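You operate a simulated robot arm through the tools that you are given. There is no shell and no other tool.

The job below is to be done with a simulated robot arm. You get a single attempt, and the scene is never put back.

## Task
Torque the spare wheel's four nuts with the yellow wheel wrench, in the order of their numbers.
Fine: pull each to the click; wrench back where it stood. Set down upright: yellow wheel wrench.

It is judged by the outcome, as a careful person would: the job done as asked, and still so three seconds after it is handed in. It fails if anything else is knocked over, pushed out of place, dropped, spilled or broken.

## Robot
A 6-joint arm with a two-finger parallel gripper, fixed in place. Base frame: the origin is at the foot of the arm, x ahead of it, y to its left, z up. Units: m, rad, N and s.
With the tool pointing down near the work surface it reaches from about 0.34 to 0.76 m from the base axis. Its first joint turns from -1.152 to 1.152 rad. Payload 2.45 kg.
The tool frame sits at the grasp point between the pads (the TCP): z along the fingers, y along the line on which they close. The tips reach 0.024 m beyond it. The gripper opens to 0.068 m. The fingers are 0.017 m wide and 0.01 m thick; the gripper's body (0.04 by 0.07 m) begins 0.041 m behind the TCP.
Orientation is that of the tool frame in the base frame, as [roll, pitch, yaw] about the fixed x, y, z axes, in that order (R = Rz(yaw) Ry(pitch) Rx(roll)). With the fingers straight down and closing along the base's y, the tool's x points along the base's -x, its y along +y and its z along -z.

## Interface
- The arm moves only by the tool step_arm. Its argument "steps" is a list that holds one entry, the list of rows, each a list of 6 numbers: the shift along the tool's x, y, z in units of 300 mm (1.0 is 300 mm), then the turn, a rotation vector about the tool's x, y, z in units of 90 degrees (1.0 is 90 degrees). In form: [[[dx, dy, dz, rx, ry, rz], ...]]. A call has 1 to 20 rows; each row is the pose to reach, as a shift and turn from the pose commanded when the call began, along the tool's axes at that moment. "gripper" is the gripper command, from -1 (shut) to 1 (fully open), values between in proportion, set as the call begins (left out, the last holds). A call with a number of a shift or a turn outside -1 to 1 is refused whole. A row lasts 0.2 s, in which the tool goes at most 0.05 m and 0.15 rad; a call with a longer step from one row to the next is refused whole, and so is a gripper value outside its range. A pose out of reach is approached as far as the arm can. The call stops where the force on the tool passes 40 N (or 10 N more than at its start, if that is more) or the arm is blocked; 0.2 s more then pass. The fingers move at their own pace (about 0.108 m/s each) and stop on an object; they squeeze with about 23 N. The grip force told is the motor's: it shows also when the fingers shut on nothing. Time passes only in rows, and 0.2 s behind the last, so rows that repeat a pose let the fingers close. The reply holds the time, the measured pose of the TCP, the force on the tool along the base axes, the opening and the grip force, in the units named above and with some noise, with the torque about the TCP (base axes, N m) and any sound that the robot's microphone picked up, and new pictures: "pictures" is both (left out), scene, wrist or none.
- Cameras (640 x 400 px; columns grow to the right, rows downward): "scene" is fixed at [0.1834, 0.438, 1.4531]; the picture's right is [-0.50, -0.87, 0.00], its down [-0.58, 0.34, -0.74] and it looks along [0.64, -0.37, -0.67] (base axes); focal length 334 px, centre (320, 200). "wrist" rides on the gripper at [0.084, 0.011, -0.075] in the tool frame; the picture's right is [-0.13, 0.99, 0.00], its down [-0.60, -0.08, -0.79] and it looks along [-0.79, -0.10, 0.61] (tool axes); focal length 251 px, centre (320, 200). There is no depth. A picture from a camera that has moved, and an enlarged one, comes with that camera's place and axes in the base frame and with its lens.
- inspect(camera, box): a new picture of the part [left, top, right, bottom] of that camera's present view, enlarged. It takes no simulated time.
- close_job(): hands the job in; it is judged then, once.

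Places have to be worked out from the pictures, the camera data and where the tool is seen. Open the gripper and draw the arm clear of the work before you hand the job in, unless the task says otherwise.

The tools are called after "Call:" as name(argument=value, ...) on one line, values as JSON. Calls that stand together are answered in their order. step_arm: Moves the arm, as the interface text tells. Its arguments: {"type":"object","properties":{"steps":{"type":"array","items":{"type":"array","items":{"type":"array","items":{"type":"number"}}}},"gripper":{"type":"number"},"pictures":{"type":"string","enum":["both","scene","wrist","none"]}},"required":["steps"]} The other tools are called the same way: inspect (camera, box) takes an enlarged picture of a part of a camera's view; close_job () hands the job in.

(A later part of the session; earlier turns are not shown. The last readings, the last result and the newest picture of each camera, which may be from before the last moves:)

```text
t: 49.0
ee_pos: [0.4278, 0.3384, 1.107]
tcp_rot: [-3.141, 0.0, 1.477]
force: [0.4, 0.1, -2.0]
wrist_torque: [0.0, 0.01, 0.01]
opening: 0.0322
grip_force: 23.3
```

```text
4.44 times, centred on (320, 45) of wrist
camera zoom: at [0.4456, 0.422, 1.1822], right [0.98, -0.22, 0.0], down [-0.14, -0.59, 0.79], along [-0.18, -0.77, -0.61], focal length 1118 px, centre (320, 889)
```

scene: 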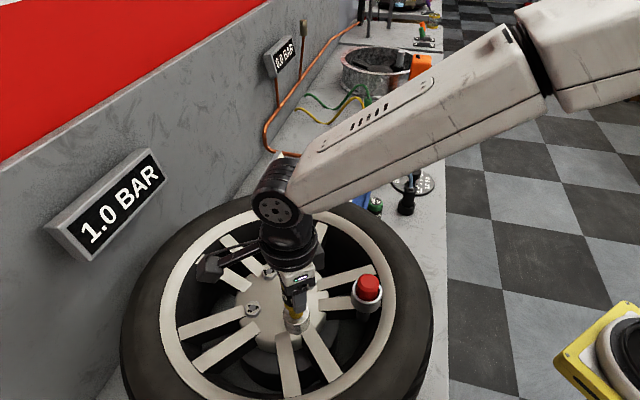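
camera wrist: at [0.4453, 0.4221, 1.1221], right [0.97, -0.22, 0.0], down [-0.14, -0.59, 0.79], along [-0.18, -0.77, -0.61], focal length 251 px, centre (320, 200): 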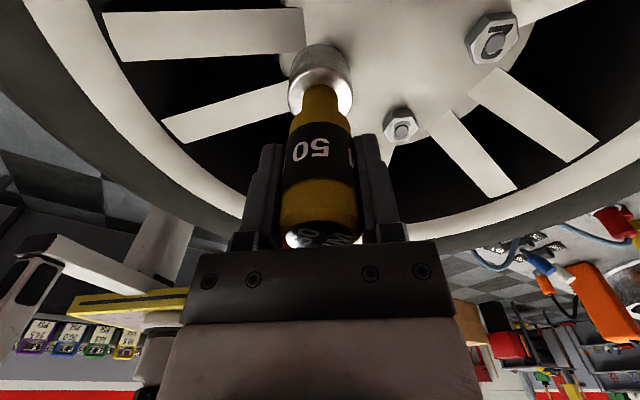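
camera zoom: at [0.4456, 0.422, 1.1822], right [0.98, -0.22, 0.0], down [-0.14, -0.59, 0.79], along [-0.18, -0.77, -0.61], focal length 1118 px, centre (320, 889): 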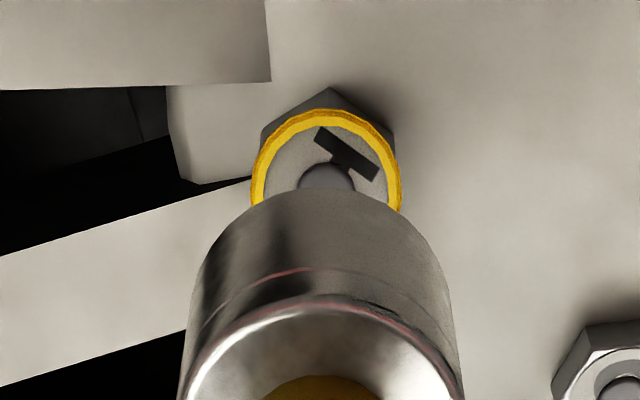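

Nut 1 now carries a yellow ring that wasn't there before — apparently a witness mark from the yellow wrench. I'll inspect the nut more closely and the other nuts to compare.

Call:
inspect(camera="scene", box=[283, 305, 309, 331])

Call:
inspect(camera="wrist", box=[300, 10, 350, 60])

Call:
inspect(camera="scene", box=[230, 255, 330, 335])

```text
15.38 times, centred on (296, 318) of scene
camera zoom: at [0.1834, 0.4381, 1.453], right [-0.5, -0.87, 0.0], down [-0.58, 0.34, -0.74], along [0.64, -0.37, -0.67], focal length 5146 px, centre (689, -1615)
```

zoom: 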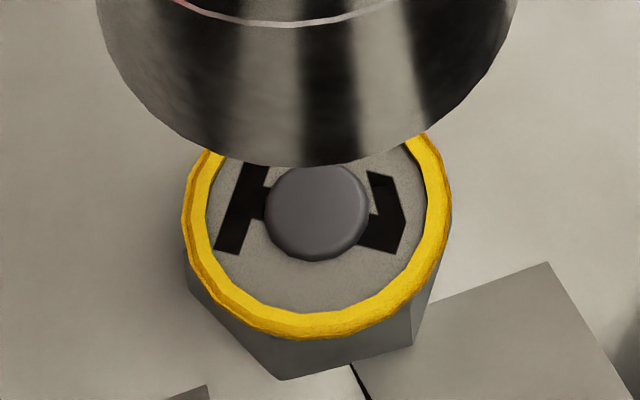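

```text
8.00 times, centred on (325, 35) of wrist
camera zoom: at [0.4456, 0.422, 1.1822], right [0.98, -0.22, 0.0], down [-0.14, -0.59, 0.79], along [-0.18, -0.77, -0.61], focal length 2012 px, centre (280, 1520)
```

zoom: 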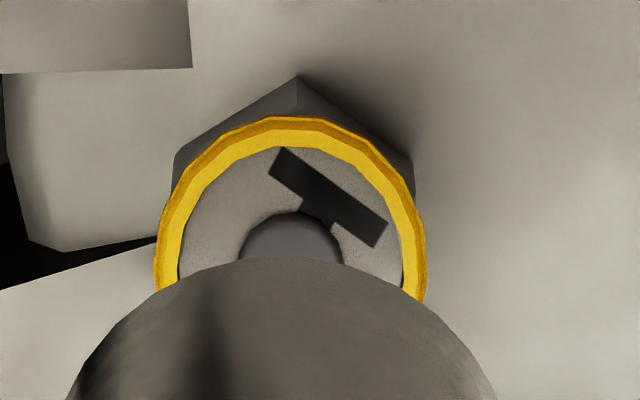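

```text
5.00 times, centred on (280, 295) of scene
camera zoom: at [0.1834, 0.4381, 1.453], right [-0.5, -0.87, 0.0], down [-0.58, 0.34, -0.74], along [0.64, -0.37, -0.67], focal length 1672 px, centre (520, -275)
```

zoom: 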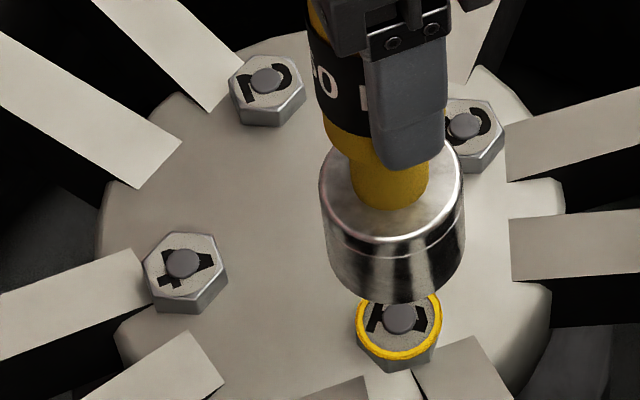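

The ring is a distinct raised yellow mark, the resistance peaked then dropped to nothing, and the wrench now free-wheels on nut 1 – so nut 1 reached its torque. I'll unwind the wrist while moving at this height over to nut 2 (expected at about x 0.532, y 0.339).

Call:
step_arm(steps=[[[0.003, 0.031, 0, 0, 0, -0.09], [0.006, 0.062, 0, 0, 0, -0.18], [0.009, 0.093, 0, 0, 0, -0.27], [0.012, 0.124, 0, 0, 0, -0.36], [0.015, 0.156, 0, 0, 0, -0.45], [0.018, 0.187, 0, 0, 0, -0.54], [0.021, 0.218, 0, 0, 0, -0.63], [0.024, 0.249, 0, 0, 0, -0.72], [0.027, 0.28, 0, 0, 0, -0.81], [0.03, 0.311, 0, 0, 0, -0.9], [0.0323, 0.3425, 0, 0, 0, -0.98], [0.0323, 0.3425, 0, 0, 0, -1.0]]], gripper=-1, pictures="none")

Call:
step_arm(steps=[[[0, 0, 0, 0, 0, -0.06], [0, 0, 0, 0, 0, -0.06]]], gripper=-1)

Call:
inspect(camera="scene", box=[235, 230, 315, 330])

Call:
inspect(camera="wrist", box=[270, 0, 370, 90])

```text
t: 51.6
ee_pos: [0.5313, 0.3395, 1.1062]
tcp_rot: [-3.14, 0.001, 3.049]
force: [-0.7, 0.2, -1.4]
wrist_torque: [-0.01, -0.01, -0.04]
opening: 0.0324
grip_force: 23.4
```

```text
t: 52.2
ee_pos: [0.5314, 0.339, 1.1065]
tcp_rot: [-3.141, -0.001, 3.142]
force: [0.3, 0.0, -1.8]
wrist_torque: [0.01, 0.0, 0.04]
opening: 0.032
grip_force: 23.3
camera wrist: at [0.4461, 0.3501, 1.1817], right [0.13, 0.99, 0.0], down [0.6, -0.08, 0.79], along [0.79, -0.1, -0.61], focal length 251 px, centre (320, 200)
```

scene: 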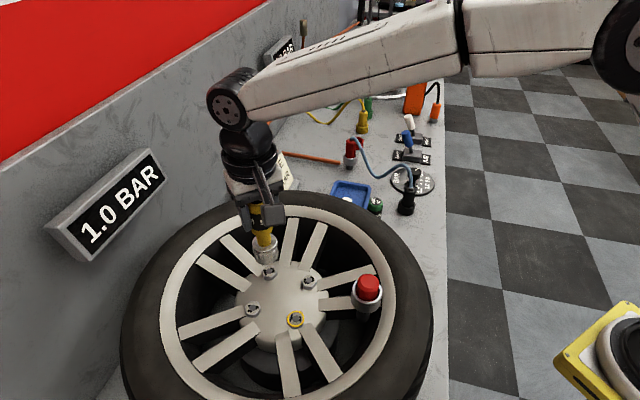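
wrist: 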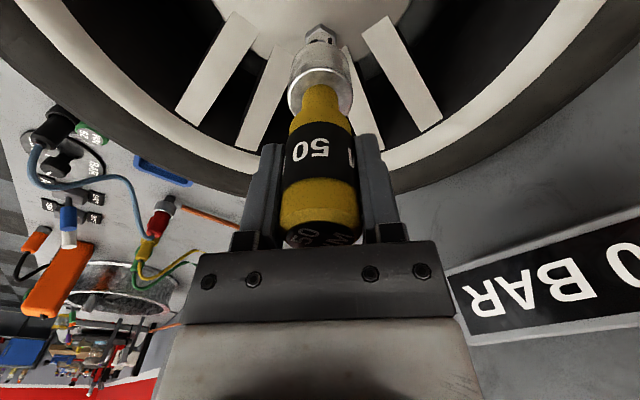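

```text
4.00 times, centred on (275, 280) of scene
camera zoom: at [0.1834, 0.4381, 1.453], right [-0.5, -0.87, 0.0], down [-0.58, 0.34, -0.74], along [0.64, -0.37, -0.67], focal length 1338 px, centre (500, -120)
```

zoom: 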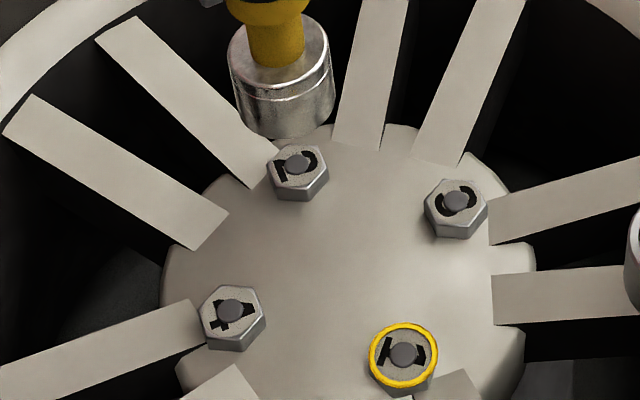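

```text
4.44 times, centred on (320, 45) of wrist
camera zoom: at [0.4461, 0.3501, 1.1817], right [0.13, 0.99, 0.0], down [0.6, -0.08, 0.79], along [0.79, -0.1, -0.61], focal length 1118 px, centre (320, 889)
```

zoom: 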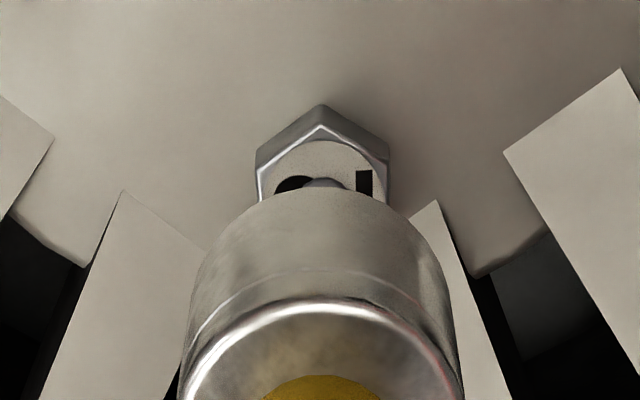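

Nut 1 keeps its ring; the socket is now over nut 2 with lateral error under 0.5 mm. I'll nudge +0.6 mm in x and lower until just above the expected seat height.

Call:
step_arm(steps=[[[-0.002, 0.001, 0.04, 0, 0, 0], [-0.002, 0.001, 0.08, 0, 0, 0], [-0.002, 0.001, 0.12, 0, 0, 0], [-0.002, 0.001, 0.15, 0, 0, 0], [-0.002, 0.001, 0.175, 0, 0, 0], [-0.002, 0.001, 0.19, 0, 0, 0], [-0.002, 0.001, 0.19, 0, 0, 0]]], gripper=-1, pictures="none")

Call:
step_arm(steps=[[[0, 0, 0.003, 0, 0, 0], [0, 0, 0.005, 0, 0, 0], [0, 0, 0.005, 0, 0, 0]]], gripper=-1, pictures="none")

Call:
step_arm(steps=[[[0, 0, 0.003, 0, 0, 0], [0, 0, 0.004, 0, 0, 0], [0, 0, 0.004, 0, 0, 0]]], gripper=-1, pictures="none")

```text
t: 53.8
ee_pos: [0.5326, 0.3388, 1.0495]
tcp_rot: [-3.141, 0.001, -3.141]
force: [-0.7, -0.3, -1.7]
wrist_torque: [0.0, 0.0, -0.04]
opening: 0.0321
grip_force: 22.9
```

```text
t: 54.6
ee_pos: [0.5327, 0.3399, 1.0479]
tcp_rot: [-3.141, -0.001, 3.141]
force: [-0.1, 0.5, -2.0]
wrist_torque: [-0.01, -0.02, -0.03]
opening: 0.032
grip_force: 22.8
```

```text
t: 55.4
ee_pos: [0.5314, 0.3393, 1.0475]
tcp_rot: [3.141, -0.001, 3.142]
force: [-0.9, 0.1, -1.4]
wrist_torque: [0.01, -0.02, 0.03]
opening: 0.0322
grip_force: 23.2
```

No contact yet at z 1.0472; lowering further in 1 mm steps.

Call:
step_arm(steps=[[[0, 0, 0.003, 0, 0, 0], [0, 0, 0.003, 0, 0, 0]]], gripper=-1, pictures="none")

Call:
step_arm(steps=[[[0, 0, 0.003, 0, 0, 0], [0, 0, 0.003, 0, 0, 0]]], gripper=-1, pictures="none")

```text
t: 56.0
ee_pos: [0.5319, 0.3403, 1.0475]
tcp_rot: [3.141, -0.001, 3.141]
force: [-1.9, -2.8, 1.5]
wrist_torque: [-0.17, 0.15, -0.01]
opening: 0.0323
grip_force: 23.4
```

```text
t: 56.6
ee_pos: [0.5317, 0.3392, 1.047]
tcp_rot: [3.14, 0.002, 3.141]
force: [-2.0, -4.1, 11.0]
wrist_torque: [-0.39, 0.44, 0.03]
opening: 0.0323
grip_force: 22.7
```

Contact at about the same height as for nut 1 (11 N). Now turning nut 2 clockwise in small increments, sampling torque and sound each time.

Call:
step_arm(steps=[[[0, 0, 0, 0, 0, 0.04], [0, 0, 0, 0, 0, 0.08]]], gripper=-1, pictures="none")

Call:
step_arm(steps=[[[0, 0, 0, 0, 0, 0.04], [0, 0, 0, 0, 0, 0.08]]], gripper=-1, pictures="none")

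Call:
step_arm(steps=[[[0, 0, 0, 0, 0, 0.04], [0, 0, 0, 0, 0, 0.08]]], gripper=-1, pictures="none")

```text
t: 57.2
ee_pos: [0.5313, 0.3397, 1.0454]
tcp_rot: [3.139, 0.004, 3.016]
force: [2.6, -2.0, 11.9]
wrist_torque: [-0.25, -0.22, 0.22]
opening: 0.0327
grip_force: 23.0
```

```text
t: 57.8
ee_pos: [0.531, 0.3403, 1.0446]
tcp_rot: [-3.141, 0.0, 2.89]
force: [-0.5, 0.2, 8.2]
wrist_torque: [0.02, -0.05, 0.22]
opening: 0.0325
grip_force: 23.5
```

```text
t: 58.4
ee_pos: [0.5296, 0.3395, 1.0454]
tcp_rot: [-3.141, -0.001, 2.762]
force: [0.7, 2.0, 3.9]
wrist_torque: [0.16, -0.08, 0.11]
opening: 0.0324
grip_force: 22.8
```

Twisting resistance of ~0.2 N m appears right away on nut 2. Continuing and watching for the break.

Call:
step_arm(steps=[[[0, 0, 0, 0, 0, 0.04], [0, 0, 0, 0, 0, 0.08]]], gripper=-1)

Call:
inspect(camera="wrist", box=[220, 60, 420, 270])

```text
t: 59.0
ee_pos: [0.5312, 0.3407, 1.0455]
tcp_rot: [3.141, 0.0, 2.637]
force: [-0.9, -0.4, 4.5]
wrist_torque: [0.05, 0.12, 0.11]
opening: 0.0326
grip_force: 22.8
camera wrist: at [0.4618, 0.3906, 1.1201], right [0.59, 0.81, 0.0], down [0.49, -0.36, 0.79], along [0.64, -0.47, -0.61], focal length 251 px, centre (320, 200)
```

scene: 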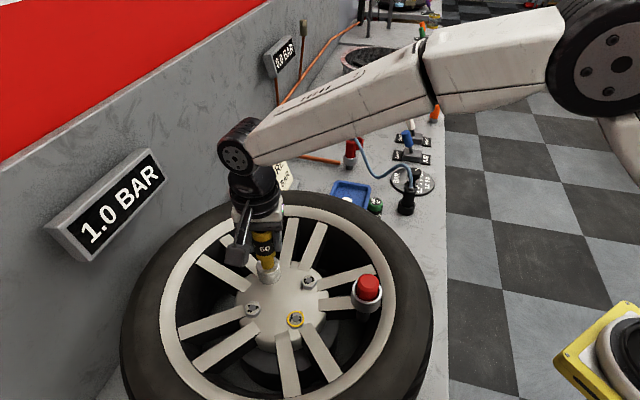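
wrist: 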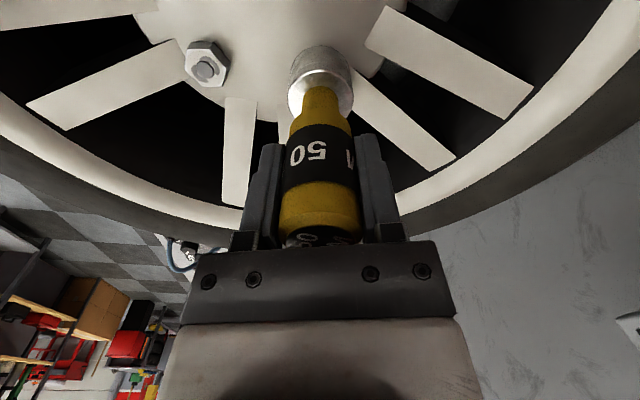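

```text
1.90 times, centred on (320, 165) of wrist
camera zoom: at [0.4618, 0.3906, 1.1201], right [0.59, 0.81, 0.0], down [0.49, -0.36, 0.79], along [0.64, -0.47, -0.61], focal length 479 px, centre (320, 267)
```

zoom: 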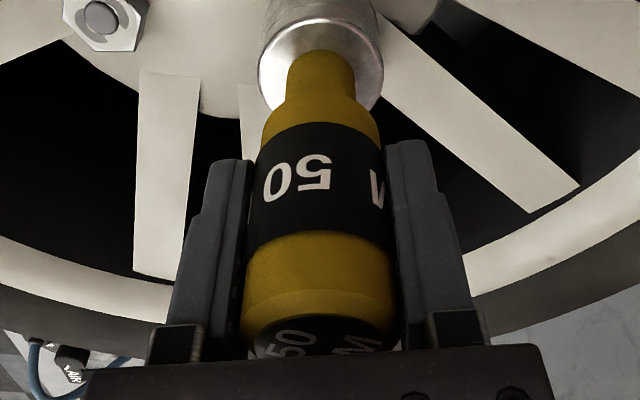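

A few more degrees of handle slip, torque still ~0.11. I'll continue turning in small increments.

Call:
step_arm(steps=[[[0, 0, 0, 0, 0, 0.04], [0, 0, 0, 0, 0, 0.08]]], gripper=-1, pictures="none")

Call:
step_arm(steps=[[[0, 0, 0, 0, 0, 0.04], [0, 0, 0, 0, 0, 0.08]]], gripper=-1, pictures="none")

```text
t: 59.6
ee_pos: [0.5305, 0.3404, 1.0454]
tcp_rot: [3.142, -0.001, 2.514]
force: [-2.3, 0.6, 4.6]
wrist_torque: [0.04, 0.16, 0.11]
opening: 0.0326
grip_force: 22.5
```

```text
t: 60.2
ee_pos: [0.5317, 0.3406, 1.0459]
tcp_rot: [3.141, 0.0, 2.387]
force: [-1.6, 0.2, 5.3]
wrist_torque: [0.02, 0.15, 0.11]
opening: 0.0325
grip_force: 22.8
```

Torque holds steady near 0.11 N m at 43° of turn. Continuing.

Call:
step_arm(steps=[[[0, 0, 0, 0, 0, 0.04], [0, 0, 0, 0, 0, 0.08]]], gripper=-1, pictures="none")

Call:
step_arm(steps=[[[0, 0, 0, 0, 0, 0.04], [0, 0, 0, 0, 0, 0.08]]], gripper=-1)

Call:
inspect(camera="wrist", box=[220, 60, 420, 270])

Call:
inspect(camera="scene", box=[235, 230, 315, 330])

```text
t: 60.8
ee_pos: [0.5324, 0.3403, 1.0444]
tcp_rot: [-3.141, 0.0, 2.262]
force: [0.9, 1.9, 0.4]
wrist_torque: [0.16, -0.06, 0.12]
opening: 0.0325
grip_force: 23.4
```

```text
t: 61.4
ee_pos: [0.532, 0.3397, 1.0457]
tcp_rot: [-3.14, 0.0, 2.136]
force: [-0.4, 1.3, -0.1]
wrist_torque: [0.13, -0.02, 0.17]
opening: 0.0325
grip_force: 23.0
camera wrist: at [0.495, 0.4168, 1.1201], right [0.91, 0.42, 0.0], down [0.26, -0.55, 0.79], along [0.33, -0.72, -0.61], focal length 251 px, centre (320, 200)
```

scene: 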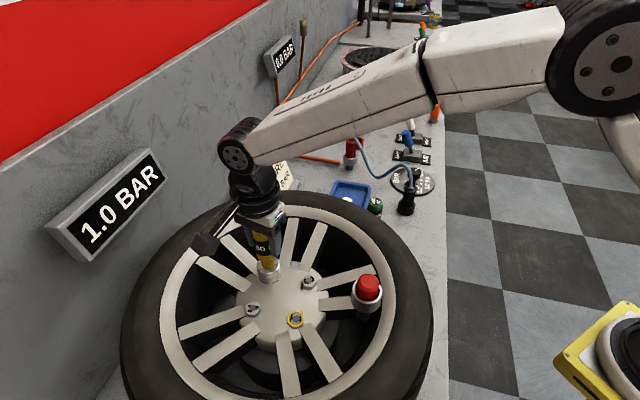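
wrist: 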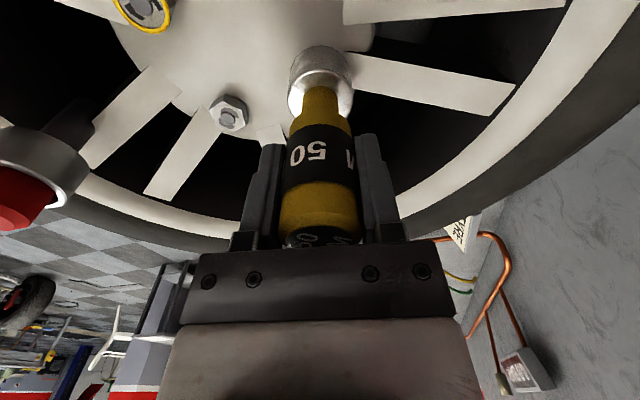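

```text
1.90 times, centred on (320, 165) of wrist
camera zoom: at [0.495, 0.4168, 1.1201], right [0.91, 0.42, 0.0], down [0.26, -0.55, 0.79], along [0.33, -0.72, -0.61], focal length 479 px, centre (320, 267)
```

zoom: 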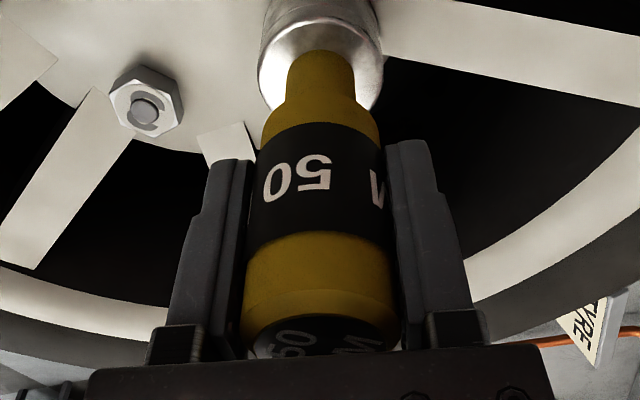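

```text
4.00 times, centred on (275, 280) of scene
camera zoom: at [0.1834, 0.4381, 1.453], right [-0.5, -0.87, 0.0], down [-0.58, 0.34, -0.74], along [0.64, -0.37, -0.67], focal length 1338 px, centre (500, -120)
```

zoom: 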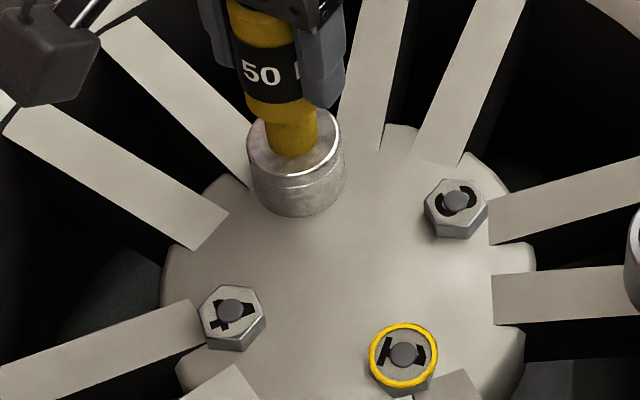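

No additional slip; torque has risen to 0.17 N m at 57.6°. Continuing carefully, one small step at a time.

Call:
step_arm(steps=[[[0, 0, 0, 0, 0, 0.04]]], gripper=-1, pictures="none")

Call:
step_arm(steps=[[[0, 0, 0, 0, 0, 0.04]]], gripper=-1, pictures="none")

Call:
step_arm(steps=[[[0, 0, 0, 0, 0, 0.04]]], gripper=-1, pictures="none")

Call:
step_arm(steps=[[[0, 0, 0, 0, 0, 0.04]]], gripper=-1, pictures="none")

```text
t: 61.8
ee_pos: [0.5311, 0.3396, 1.0453]
tcp_rot: [-3.14, 0.001, 2.072]
force: [-0.6, -1.0, 0.5]
wrist_torque: [-0.08, 0.02, 0.11]
opening: 0.0325
grip_force: 23.3
```

```text
t: 62.2
ee_pos: [0.5319, 0.3395, 1.045]
tcp_rot: [-3.14, -0.001, 2.011]
force: [1.1, -1.0, 3.2]
wrist_torque: [-0.16, 0.0, 0.06]
opening: 0.0326
grip_force: 23.4
```

```text
t: 62.6
ee_pos: [0.5324, 0.3399, 1.0445]
tcp_rot: [-3.141, 0.0, 1.948]
force: [2.4, -0.6, 0.7]
wrist_torque: [-0.09, -0.12, 0.03]
opening: 0.0324
grip_force: 23.0
```

```text
t: 63.0
ee_pos: [0.5306, 0.3392, 1.0443]
tcp_rot: [3.141, 0.001, 1.886]
force: [1.6, -0.7, 0.4]
wrist_torque: [-0.12, -0.14, 0.03]
opening: 0.0323
grip_force: 23.3
```

Torque peaked (0.17) around 58–60° and has dropped to ~0.03 now. I'll lift and check nut 2 for the ring.

Call:
step_arm(steps=[[[0, 0, -0.04, 0, 0, 0], [0, 0, -0.08, 0, 0, 0], [0, 0, -0.12, 0, 0, 0], [0, 0, -0.16, 0, 0, 0], [0, 0, -0.2, 0, 0, 0], [0, 0, -0.2, 0, 0, 0]]], gripper=-1, pictures="none")

Call:
inspect(camera="scene", box=[235, 230, 315, 330])

Call:
inspect(camera="wrist", box=[270, 0, 370, 90])

```text
t: 64.4
ee_pos: [0.5322, 0.3396, 1.107]
tcp_rot: [-3.141, 0.0, 1.885]
force: [0.1, -0.2, -2.2]
wrist_torque: [0.0, -0.01, -0.01]
opening: 0.0324
grip_force: 23.0
```

```text
4.00 times, centred on (275, 280) of scene
camera zoom: at [0.1834, 0.4381, 1.453], right [-0.5, -0.87, 0.0], down [-0.58, 0.34, -0.74], along [0.64, -0.37, -0.67], focal length 1338 px, centre (500, -120)
```

zoom: 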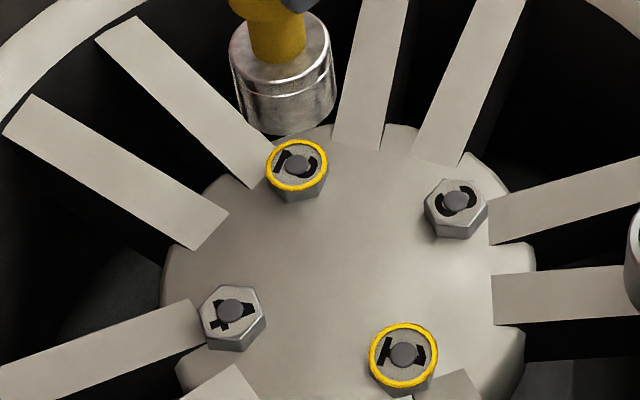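

```text
4.44 times, centred on (320, 45) of wrist
camera zoom: at [0.5159, 0.4225, 1.181], right [0.98, 0.18, 0.0], down [0.11, -0.6, 0.79], along [0.15, -0.78, -0.61], focal length 1118 px, centre (320, 889)
```

zoom: 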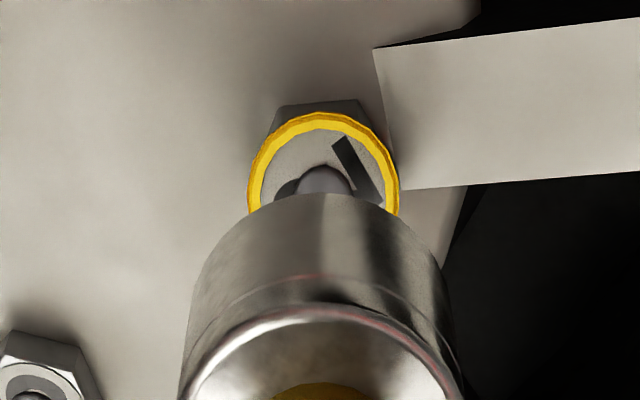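

Nut 2 now shows the yellow ring too, with the same peak-and-release signature as nut 1. I'll unwind the wrist while moving over nut 3 at about (0.481, 0.288), staying high.

Call:
step_arm(steps=[[[-0.0124, -0.0242, 0, 0, 0, -0.0889], [-0.0248, -0.0485, 0, 0, 0, -0.1778], [-0.0372, -0.0727, 0, 0, 0, -0.2667], [-0.0496, -0.097, 0, 0, 0, -0.3556], [-0.0621, -0.1212, 0, 0, 0, -0.4444], [-0.0745, -0.1455, 0, 0, 0, -0.5333], [-0.0869, -0.1697, 0, 0, 0, -0.6222], [-0.0993, -0.194, 0, 0, 0, -0.7111], [-0.1117, -0.2182, 0, 0, 0, -0.8], [-0.1117, -0.2182, 0, 0, 0, -0.8]]], gripper=-1)

Call:
inspect(camera="scene", box=[255, 225, 345, 325])

Call:
inspect(camera="wrist", box=[270, 0, 370, 90])

```text
t: 66.6
ee_pos: [0.4795, 0.2857, 1.1042]
tcp_rot: [3.14, 0.001, -3.14]
force: [-0.9, -0.2, -2.3]
wrist_torque: [0.0, -0.03, -0.02]
opening: 0.0327
grip_force: 23.1
camera wrist: at [0.3947, 0.2981, 1.18], right [0.13, 0.99, 0.0], down [0.6, -0.08, 0.79], along [0.79, -0.1, -0.61], focal length 251 px, centre (320, 200)
```

scene: 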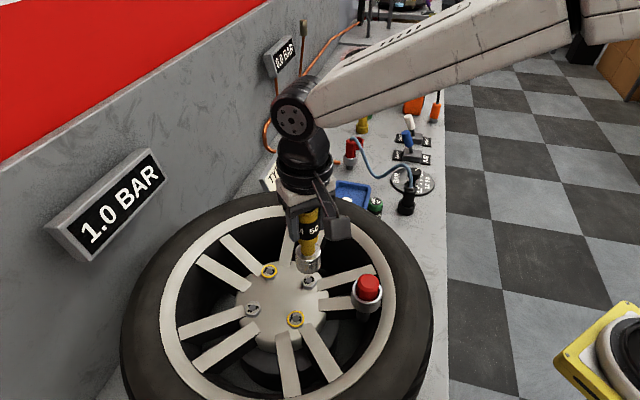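
wrist: 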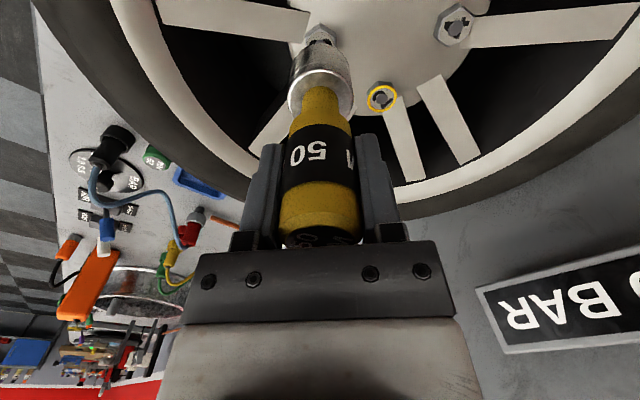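

```text
4.00 times, centred on (300, 275) of scene
camera zoom: at [0.1834, 0.4381, 1.453], right [-0.5, -0.87, 0.0], down [-0.58, 0.34, -0.74], along [0.64, -0.37, -0.67], focal length 1338 px, centre (400, -100)
```

zoom: 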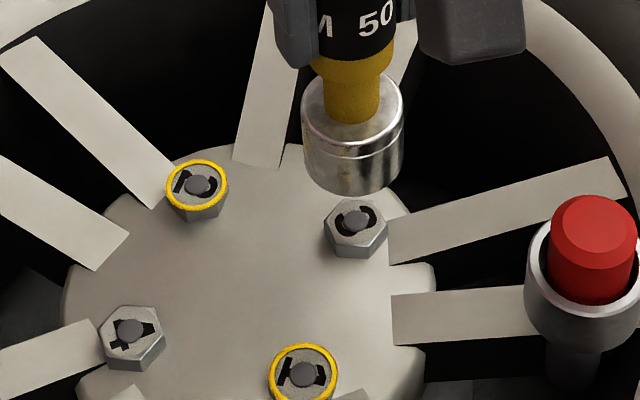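

```text
4.44 times, centred on (320, 45) of wrist
camera zoom: at [0.3947, 0.2981, 1.18], right [0.13, 0.99, 0.0], down [0.6, -0.08, 0.79], along [0.79, -0.1, -0.61], focal length 1118 px, centre (320, 889)
```

zoom: 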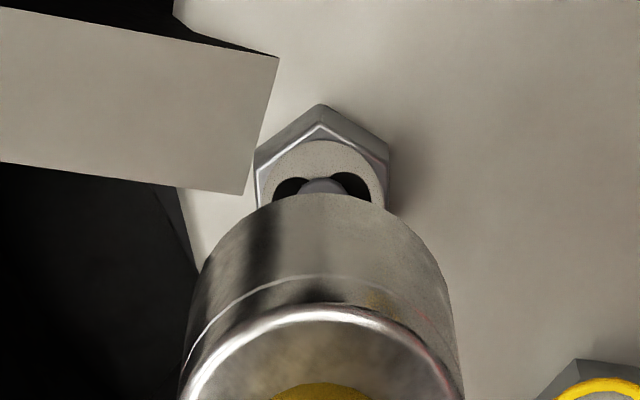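

The view over nut 3 matches the pre-seat view of nut 2 almost exactly, so I apply the same small correction and lower.

Call:
step_arm(steps=[[[-0.002, 0.001, 0.04, 0, 0, 0], [-0.002, 0.001, 0.08, 0, 0, 0], [-0.002, 0.001, 0.12, 0, 0, 0], [-0.002, 0.001, 0.15, 0, 0, 0], [-0.002, 0.001, 0.175, 0, 0, 0], [-0.002, 0.001, 0.19, 0, 0, 0], [-0.002, 0.001, 0.19, 0, 0, 0]]], gripper=-1, pictures="none")

Call:
step_arm(steps=[[[0, 0, 0.003, 0, 0, 0], [0, 0, 0.006, 0, 0, 0], [0, 0, 0.006, 0, 0, 0]]], gripper=-1, pictures="none")

Call:
step_arm(steps=[[[0, 0, 0.003, 0, 0, 0], [0, 0, 0.003, 0, 0, 0]]], gripper=-1, pictures="none")

```text
t: 68.2
ee_pos: [0.4802, 0.2882, 1.048]
tcp_rot: [-3.141, 0.0, -3.141]
force: [-0.3, 1.0, -2.0]
wrist_torque: [0.03, 0.01, 0.0]
opening: 0.0324
grip_force: 22.8
```

```text
t: 69.0
ee_pos: [0.4797, 0.2892, 1.0469]
tcp_rot: [-3.14, 0.003, -3.14]
force: [-0.4, -0.9, -2.0]
wrist_torque: [-0.05, 0.02, -0.02]
opening: 0.0327
grip_force: 22.8
```

```text
t: 69.6
ee_pos: [0.4796, 0.2884, 1.0454]
tcp_rot: [3.141, -0.001, 3.141]
force: [-0.9, -0.3, -0.1]
wrist_torque: [-0.02, 0.05, 0.01]
opening: 0.0324
grip_force: 23.2
```

Contact just starting (≈2 N) at z 1.0457. One more millimetre, then start turning.

Call:
step_arm(steps=[[[0, 0, 0.003, 0, 0, 0], [0, 0, 0.0035, 0, 0, 0]]], gripper=-1, pictures="none")

Call:
step_arm(steps=[[[0, 0, 0, 0, 0, 0.04], [0, 0, 0, 0, 0, 0.08]]], gripper=-1, pictures="none")

Call:
step_arm(steps=[[[0, 0, 0, 0, 0, 0.04], [0, 0, 0, 0, 0, 0.08]]], gripper=-1, pictures="none")

Call:
step_arm(steps=[[[0, 0, 0, 0, 0, 0.04], [0, 0, 0, 0, 0, 0.08]]], gripper=-1, pictures="none")

```text
t: 70.2
ee_pos: [0.4794, 0.2878, 1.0443]
tcp_rot: [-3.141, -0.001, -3.14]
force: [-3.5, -2.9, 10.9]
wrist_torque: [-0.14, 0.31, 0.1]
opening: 0.0327
grip_force: 23.1
```

```text
t: 70.8
ee_pos: [0.4816, 0.2889, 1.045]
tcp_rot: [3.139, 0.003, 3.017]
force: [3.1, -0.1, 8.0]
wrist_torque: [-0.14, -0.22, 0.19]
opening: 0.0326
grip_force: 22.7
```

```text
t: 71.4
ee_pos: [0.4804, 0.288, 1.0449]
tcp_rot: [3.141, -0.001, 2.888]
force: [0.9, 0.8, 5.8]
wrist_torque: [0.02, -0.15, 0.12]
opening: 0.0326
grip_force: 23.0
```

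```text
t: 72.0
ee_pos: [0.4802, 0.2882, 1.0434]
tcp_rot: [-3.14, 0.0, 2.762]
force: [-0.4, 2.2, 6.2]
wrist_torque: [0.25, -0.04, 0.15]
opening: 0.0324
grip_force: 23.1
```

Nut 3 gives the same drag (0.12–0.19 N m) as nut 2. Continuing clockwise in small steps toward the release.

Call:
step_arm(steps=[[[0, 0, 0, 0, 0, 0.04], [0, 0, 0, 0, 0, 0.08]]], gripper=-1, pictures="none")

Call:
step_arm(steps=[[[0, 0, 0, 0, 0, 0.04], [0, 0, 0, 0, 0, 0.08]]], gripper=-1, pictures="none")

Call:
step_arm(steps=[[[0, 0, 0, 0, 0, 0.04], [0, 0, 0, 0, 0, 0.08]]], gripper=-1, pictures="none")

Call:
step_arm(steps=[[[0, 0, 0, 0, 0, 0.04], [0, 0, 0, 0, 0, 0.08]]], gripper=-1)

Call:
inspect(camera="wrist", box=[220, 60, 420, 270])

```text
t: 72.6
ee_pos: [0.4798, 0.2874, 1.0441]
tcp_rot: [3.142, 0.0, 2.637]
force: [-0.8, 2.6, 2.2]
wrist_torque: [0.32, 0.01, 0.08]
opening: 0.0323
grip_force: 23.1
```

```text
t: 73.2
ee_pos: [0.4798, 0.2873, 1.0443]
tcp_rot: [-3.14, 0.0, 2.511]
force: [0.0, 0.4, -2.4]
wrist_torque: [0.0, 0.02, 0.04]
opening: 0.0322
grip_force: 23.2
```

```text
t: 73.8
ee_pos: [0.4802, 0.2879, 1.0425]
tcp_rot: [3.141, -0.001, 2.384]
force: [1.0, 0.3, -1.3]
wrist_torque: [0.0, -0.06, 0.02]
opening: 0.0326
grip_force: 22.9
```

```text
t: 74.4
ee_pos: [0.4808, 0.289, 1.0438]
tcp_rot: [3.141, -0.001, 2.259]
force: [2.2, 0.2, 1.0]
wrist_torque: [-0.11, -0.16, 0.1]
opening: 0.0324
grip_force: 23.3
camera wrist: at [0.4347, 0.3599, 1.1192], right [0.85, 0.53, 0.0], down [0.32, -0.52, 0.79], along [0.42, -0.67, -0.61], focal length 251 px, centre (320, 200)
```

scene: 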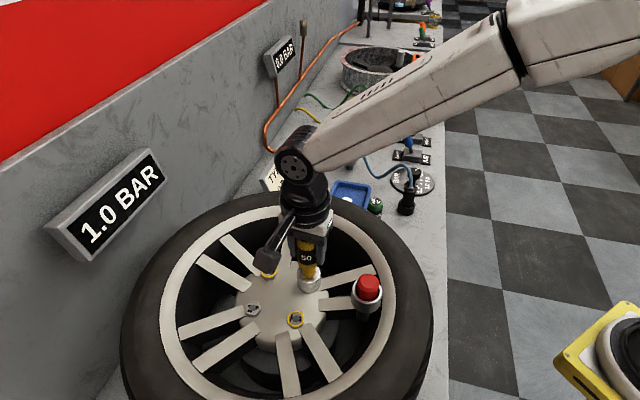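
wrist: 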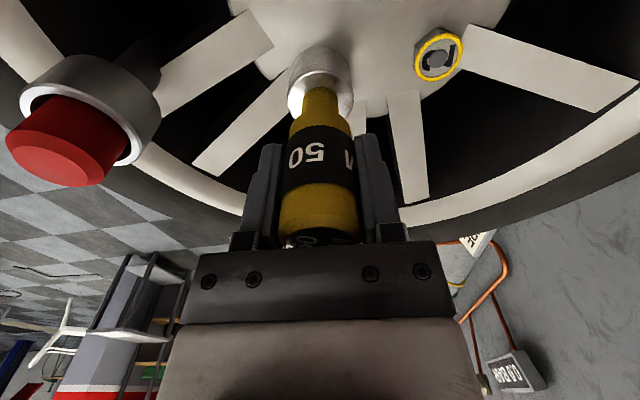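

```text
1.90 times, centred on (320, 165) of wrist
camera zoom: at [0.4347, 0.3599, 1.1192], right [0.85, 0.53, 0.0], down [0.32, -0.52, 0.79], along [0.42, -0.67, -0.61], focal length 479 px, centre (320, 267)
```

zoom: 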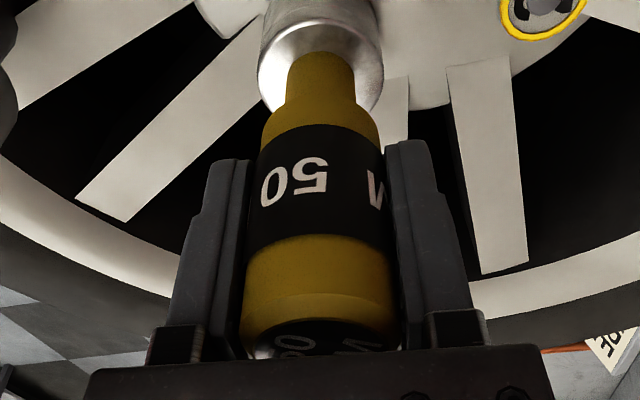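

At 50° the drag is fluctuating 0.02–0.1 N m. Continuing in small steps through the range where the other nuts released.

Call:
step_arm(steps=[[[0, 0, 0, 0, 0, 0.04]]], gripper=-1, pictures="none")

Call:
step_arm(steps=[[[0, 0, 0, 0, 0, 0.04]]], gripper=-1, pictures="none")

Call:
step_arm(steps=[[[0, 0, 0, 0, 0, 0.04]]], gripper=-1, pictures="none")

Call:
step_arm(steps=[[[0, 0, 0, 0, 0, 0.04]]], gripper=-1, pictures="none")

Call:
step_arm(steps=[[[0, 0, 0, 0, 0, 0.04]]], gripper=-1, pictures="none")

Call:
step_arm(steps=[[[0, 0, 0, 0, 0, 0.04]]], gripper=-1, pictures="none")

```text
t: 74.8
ee_pos: [0.4805, 0.2877, 1.0447]
tcp_rot: [-3.141, 0.0, 2.197]
force: [-0.1, -0.4, 1.5]
wrist_torque: [-0.05, -0.02, 0.11]
opening: 0.0327
grip_force: 23.3
```

```text
t: 75.2
ee_pos: [0.4818, 0.2875, 1.0446]
tcp_rot: [-3.141, 0.0, 2.134]
force: [-0.7, 2.1, 0.3]
wrist_torque: [0.13, 0.0, 0.2]
opening: 0.0323
grip_force: 22.7
```

```text
t: 75.6
ee_pos: [0.4807, 0.2871, 1.0429]
tcp_rot: [3.141, 0.0, 2.071]
force: [-0.7, -1.5, 4.1]
wrist_torque: [-0.22, 0.09, 0.08]
opening: 0.0325
grip_force: 22.8
```

```text
t: 76.0
ee_pos: [0.4805, 0.2872, 1.0448]
tcp_rot: [3.14, 0.001, 2.01]
force: [1.2, -2.5, 2.9]
wrist_torque: [-0.2, -0.16, -0.01]
opening: 0.0325
grip_force: 23.7
```

```text
t: 76.4
ee_pos: [0.4815, 0.2875, 1.0436]
tcp_rot: [3.141, -0.001, 1.945]
force: [0.4, -0.6, 1.6]
wrist_torque: [-0.06, -0.17, 0.0]
opening: 0.0325
grip_force: 23.0
```

```text
t: 76.8
ee_pos: [0.4809, 0.2886, 1.0442]
tcp_rot: [3.141, 0.0, 1.884]
force: [1.0, 0.8, -0.3]
wrist_torque: [0.07, -0.07, 0.04]
opening: 0.0322
grip_force: 23.6
```

Same signature: peak 0.20 N m near 58° then release to zero. I'll lift and check nut 3 for its ring.

Call:
step_arm(steps=[[[0, 0, -0.04, 0, 0, 0], [0, 0, -0.08, 0, 0, 0], [0, 0, -0.12, 0, 0, 0], [0, 0, -0.16, 0, 0, 0], [0, 0, -0.2, 0, 0, 0], [0, 0, -0.2, 0, 0, 0]]], gripper=-1, pictures="none")

Call:
inspect(camera="scene", box=[240, 240, 340, 335])

Call:
inspect(camera="wrist", box=[270, 0, 370, 90])

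```text
t: 78.2
ee_pos: [0.4822, 0.288, 1.1047]
tcp_rot: [3.14, 0.0, 1.884]
force: [-0.4, -0.2, -2.0]
wrist_torque: [-0.01, -0.02, -0.02]
opening: 0.0323
grip_force: 22.8
```

```text
4.21 times, centred on (290, 288) of scene
camera zoom: at [0.1834, 0.4381, 1.453], right [-0.5, -0.87, 0.0], down [-0.58, 0.34, -0.74], along [0.64, -0.37, -0.67], focal length 1408 px, centre (446, -168)
```

zoom: 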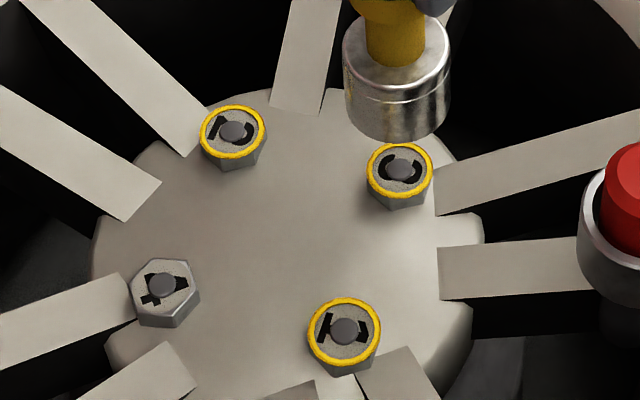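

```text
4.44 times, centred on (320, 45) of wrist
camera zoom: at [0.4641, 0.3714, 1.1794], right [0.98, 0.18, 0.0], down [0.11, -0.6, 0.79], along [0.15, -0.78, -0.61], focal length 1118 px, centre (320, 889)
```

zoom: 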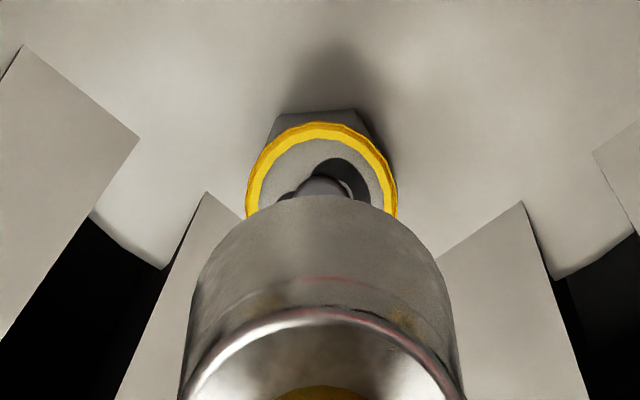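

Nuts 1, 2 and 3 all show rings. Now to nut 4 at about (0.481, 0.391): unwinding while moving at the same height.

Call:
step_arm(steps=[[[0.0363, 0.0117, 0, 0, 0, -0.0889], [0.0725, 0.0233, 0, 0, 0, -0.1778], [0.1088, 0.035, 0, 0, 0, -0.2667], [0.145, 0.0467, 0, 0, 0, -0.3556], [0.1813, 0.0583, 0, 0, 0, -0.4444], [0.2175, 0.07, 0, 0, 0, -0.5333], [0.2538, 0.0817, 0, 0, 0, -0.6222], [0.29, 0.0933, 0, 0, 0, -0.7111], [0.3263, 0.105, 0, 0, 0, -0.8], [0.3263, 0.105, 0, 0, 0, -0.8]]], gripper=-1)

Call:
inspect(camera="scene", box=[220, 240, 320, 340])

Call:
inspect(camera="wrist", box=[270, 0, 370, 90])

```text
t: 80.4
ee_pos: [0.4794, 0.3909, 1.1051]
tcp_rot: [-3.141, -0.002, -3.14]
force: [0.6, 0.6, -1.6]
wrist_torque: [-0.03, 0.01, 0.0]
opening: 0.0326
grip_force: 23.1
camera wrist: at [0.3943, 0.4014, 1.1798], right [0.13, 0.99, 0.0], down [0.6, -0.08, 0.79], along [0.79, -0.1, -0.61], focal length 251 px, centre (320, 200)
```

scene: 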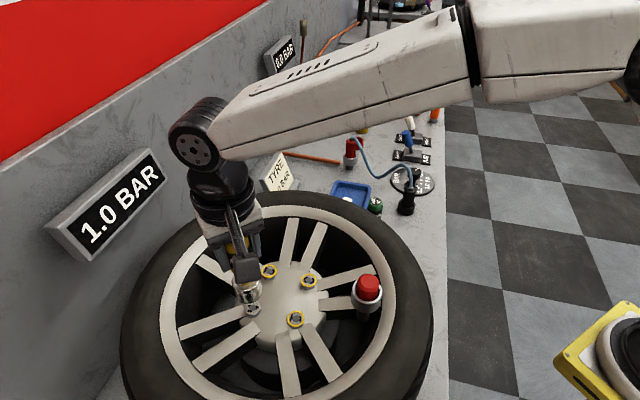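
wrist: 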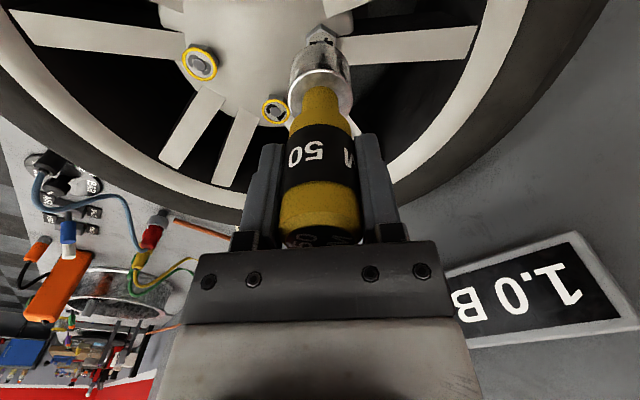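

```text
4.00 times, centred on (270, 290) of scene
camera zoom: at [0.1834, 0.4381, 1.453], right [-0.5, -0.87, 0.0], down [-0.58, 0.34, -0.74], along [0.64, -0.37, -0.67], focal length 1338 px, centre (520, -160)
```

zoom: 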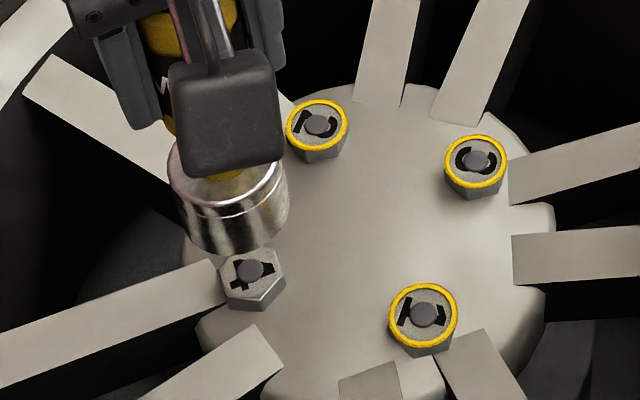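

```text
4.44 times, centred on (320, 45) of wrist
camera zoom: at [0.3943, 0.4014, 1.1798], right [0.13, 0.99, 0.0], down [0.6, -0.08, 0.79], along [0.79, -0.1, -0.61], focal length 1118 px, centre (320, 889)
```

zoom: 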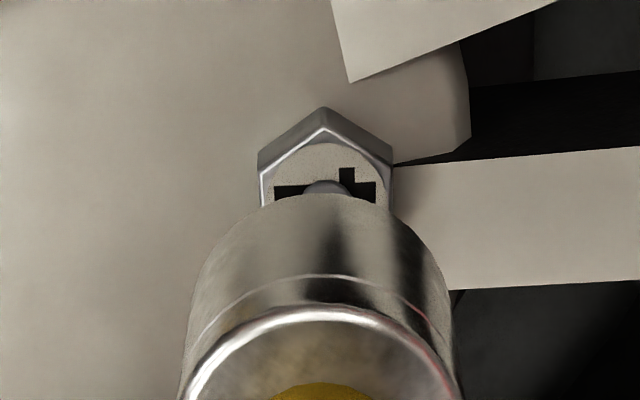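

Nut 4's view shows good fore-aft and about 0.7 mm lateral offset to the right (+y). I'll correct that and lower.

Call:
step_arm(steps=[[[0, 0.0023, 0.04, 0, 0, 0], [0, 0.0023, 0.08, 0, 0, 0], [0, 0.0023, 0.12, 0, 0, 0], [0, 0.0023, 0.15, 0, 0, 0], [0, 0.0023, 0.175, 0, 0, 0], [0, 0.0023, 0.19, 0, 0, 0], [0, 0.0023, 0.1933, 0, 0, 0], [0, 0.0023, 0.1933, 0, 0, 0]]], gripper=-1, pictures="none")

Call:
step_arm(steps=[[[0, 0, 0.003, 0, 0, 0], [0, 0, 0.003, 0, 0, 0]]], gripper=-1, pictures="none")

Call:
step_arm(steps=[[[0, 0, 0.003, 0, 0, 0], [0, 0, 0.003, 0, 0, 0]]], gripper=-1, pictures="none")

```text
t: 82.2
ee_pos: [0.4785, 0.3906, 1.0451]
tcp_rot: [3.141, 0.0, -3.14]
force: [0.2, -0.5, -1.8]
wrist_torque: [0.05, 0.0, 0.01]
opening: 0.0326
grip_force: 23.2
```

```text
t: 82.8
ee_pos: [0.4795, 0.3915, 1.0456]
tcp_rot: [3.14, 0.0, 3.14]
force: [-0.2, -1.2, 1.5]
wrist_torque: [-0.15, 0.14, 0.05]
opening: 0.0324
grip_force: 22.7
```

```text
t: 83.4
ee_pos: [0.48, 0.3919, 1.0467]
tcp_rot: [-3.141, 0.001, -3.141]
force: [-1.0, -3.5, 12.1]
wrist_torque: [-0.45, 0.33, -0.01]
opening: 0.0327
grip_force: 23.1
```

Seated on nut 4 with ~14 N contact. Turning clockwise in small steps, watching for the peak and release.

Call:
step_arm(steps=[[[0, 0, 0, 0, 0, 0.04], [0, 0, 0, 0, 0, 0.08]]], gripper=-1, pictures="none")

Call:
step_arm(steps=[[[0, 0, 0, 0, 0, 0.04], [0, 0, 0, 0, 0, 0.08]]], gripper=-1, pictures="none")

Call:
step_arm(steps=[[[0, 0, 0, 0, 0, 0.04], [0, 0, 0, 0, 0, 0.08]]], gripper=-1, pictures="none")

Call:
step_arm(steps=[[[0, 0, 0, 0, 0, 0.04], [0, 0, 0, 0, 0, 0.08]]], gripper=-1, pictures="none")

Call:
step_arm(steps=[[[0, 0, 0, 0, 0, 0.04], [0, 0, 0, 0, 0, 0.08]]], gripper=-1, pictures="none")

Call:
step_arm(steps=[[[0, 0, 0, 0, 0, 0.04], [0, 0, 0, 0, 0, 0.08]]], gripper=-1, pictures="none")

Call:
step_arm(steps=[[[0, 0, 0, 0, 0, 0.04], [0, 0, 0, 0, 0, 0.08]]], gripper=-1)

```text
t: 84.0
ee_pos: [0.4808, 0.3919, 1.046]
tcp_rot: [3.14, 0.004, 3.015]
force: [4.9, -2.1, 11.3]
wrist_torque: [-0.39, -0.32, 0.18]
opening: 0.0327
grip_force: 22.8
```

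```text
t: 84.6
ee_pos: [0.48, 0.3906, 1.0451]
tcp_rot: [-3.14, -0.001, 2.89]
force: [0.9, -7.7, 14.4]
wrist_torque: [-0.55, 0.03, 0.12]
opening: 0.0324
grip_force: 22.9
```

```text
t: 85.2
ee_pos: [0.4786, 0.3916, 1.0449]
tcp_rot: [-3.141, -0.002, 2.763]
force: [-6.3, -3.9, 11.2]
wrist_torque: [-0.28, 0.37, -0.04]
opening: 0.0324
grip_force: 23.1
```

```text
t: 85.8
ee_pos: [0.4808, 0.3918, 1.0442]
tcp_rot: [3.139, 0.002, 2.637]
force: [2.5, 2.4, 4.0]
wrist_torque: [0.15, -0.18, 0.07]
opening: 0.0324
grip_force: 23.4
```

```text
t: 86.4
ee_pos: [0.4796, 0.392, 1.0445]
tcp_rot: [-3.141, -0.001, 2.512]
force: [0.0, -0.7, 4.0]
wrist_torque: [-0.06, -0.08, 0.04]
opening: 0.0324
grip_force: 23.3
```

```text
t: 87.0
ee_pos: [0.4795, 0.3922, 1.0447]
tcp_rot: [-3.141, 0.002, 2.387]
force: [0.1, 2.9, 1.2]
wrist_torque: [0.2, -0.08, 0.1]
opening: 0.0325
grip_force: 23.1
```

```text
t: 87.6
ee_pos: [0.479, 0.3931, 1.0443]
tcp_rot: [3.141, 0.0, 2.26]
force: [-0.4, 1.1, 1.9]
wrist_torque: [0.19, -0.03, 0.09]
opening: 0.0325
grip_force: 23.0
camera wrist: at [0.4337, 0.4641, 1.1192], right [0.85, 0.53, 0.0], down [0.32, -0.52, 0.79], along [0.42, -0.67, -0.61], focal length 251 px, centre (320, 200)
```

scene: 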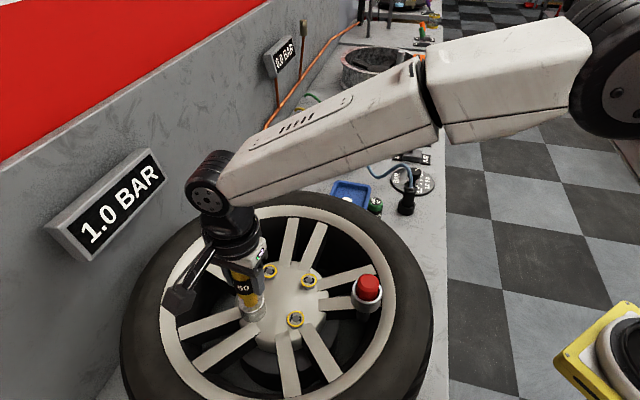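
wrist: 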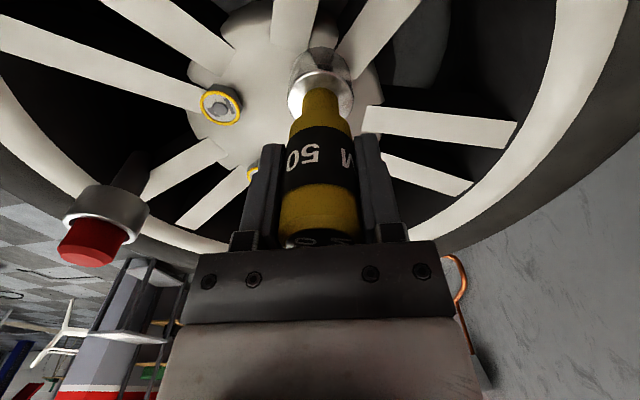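

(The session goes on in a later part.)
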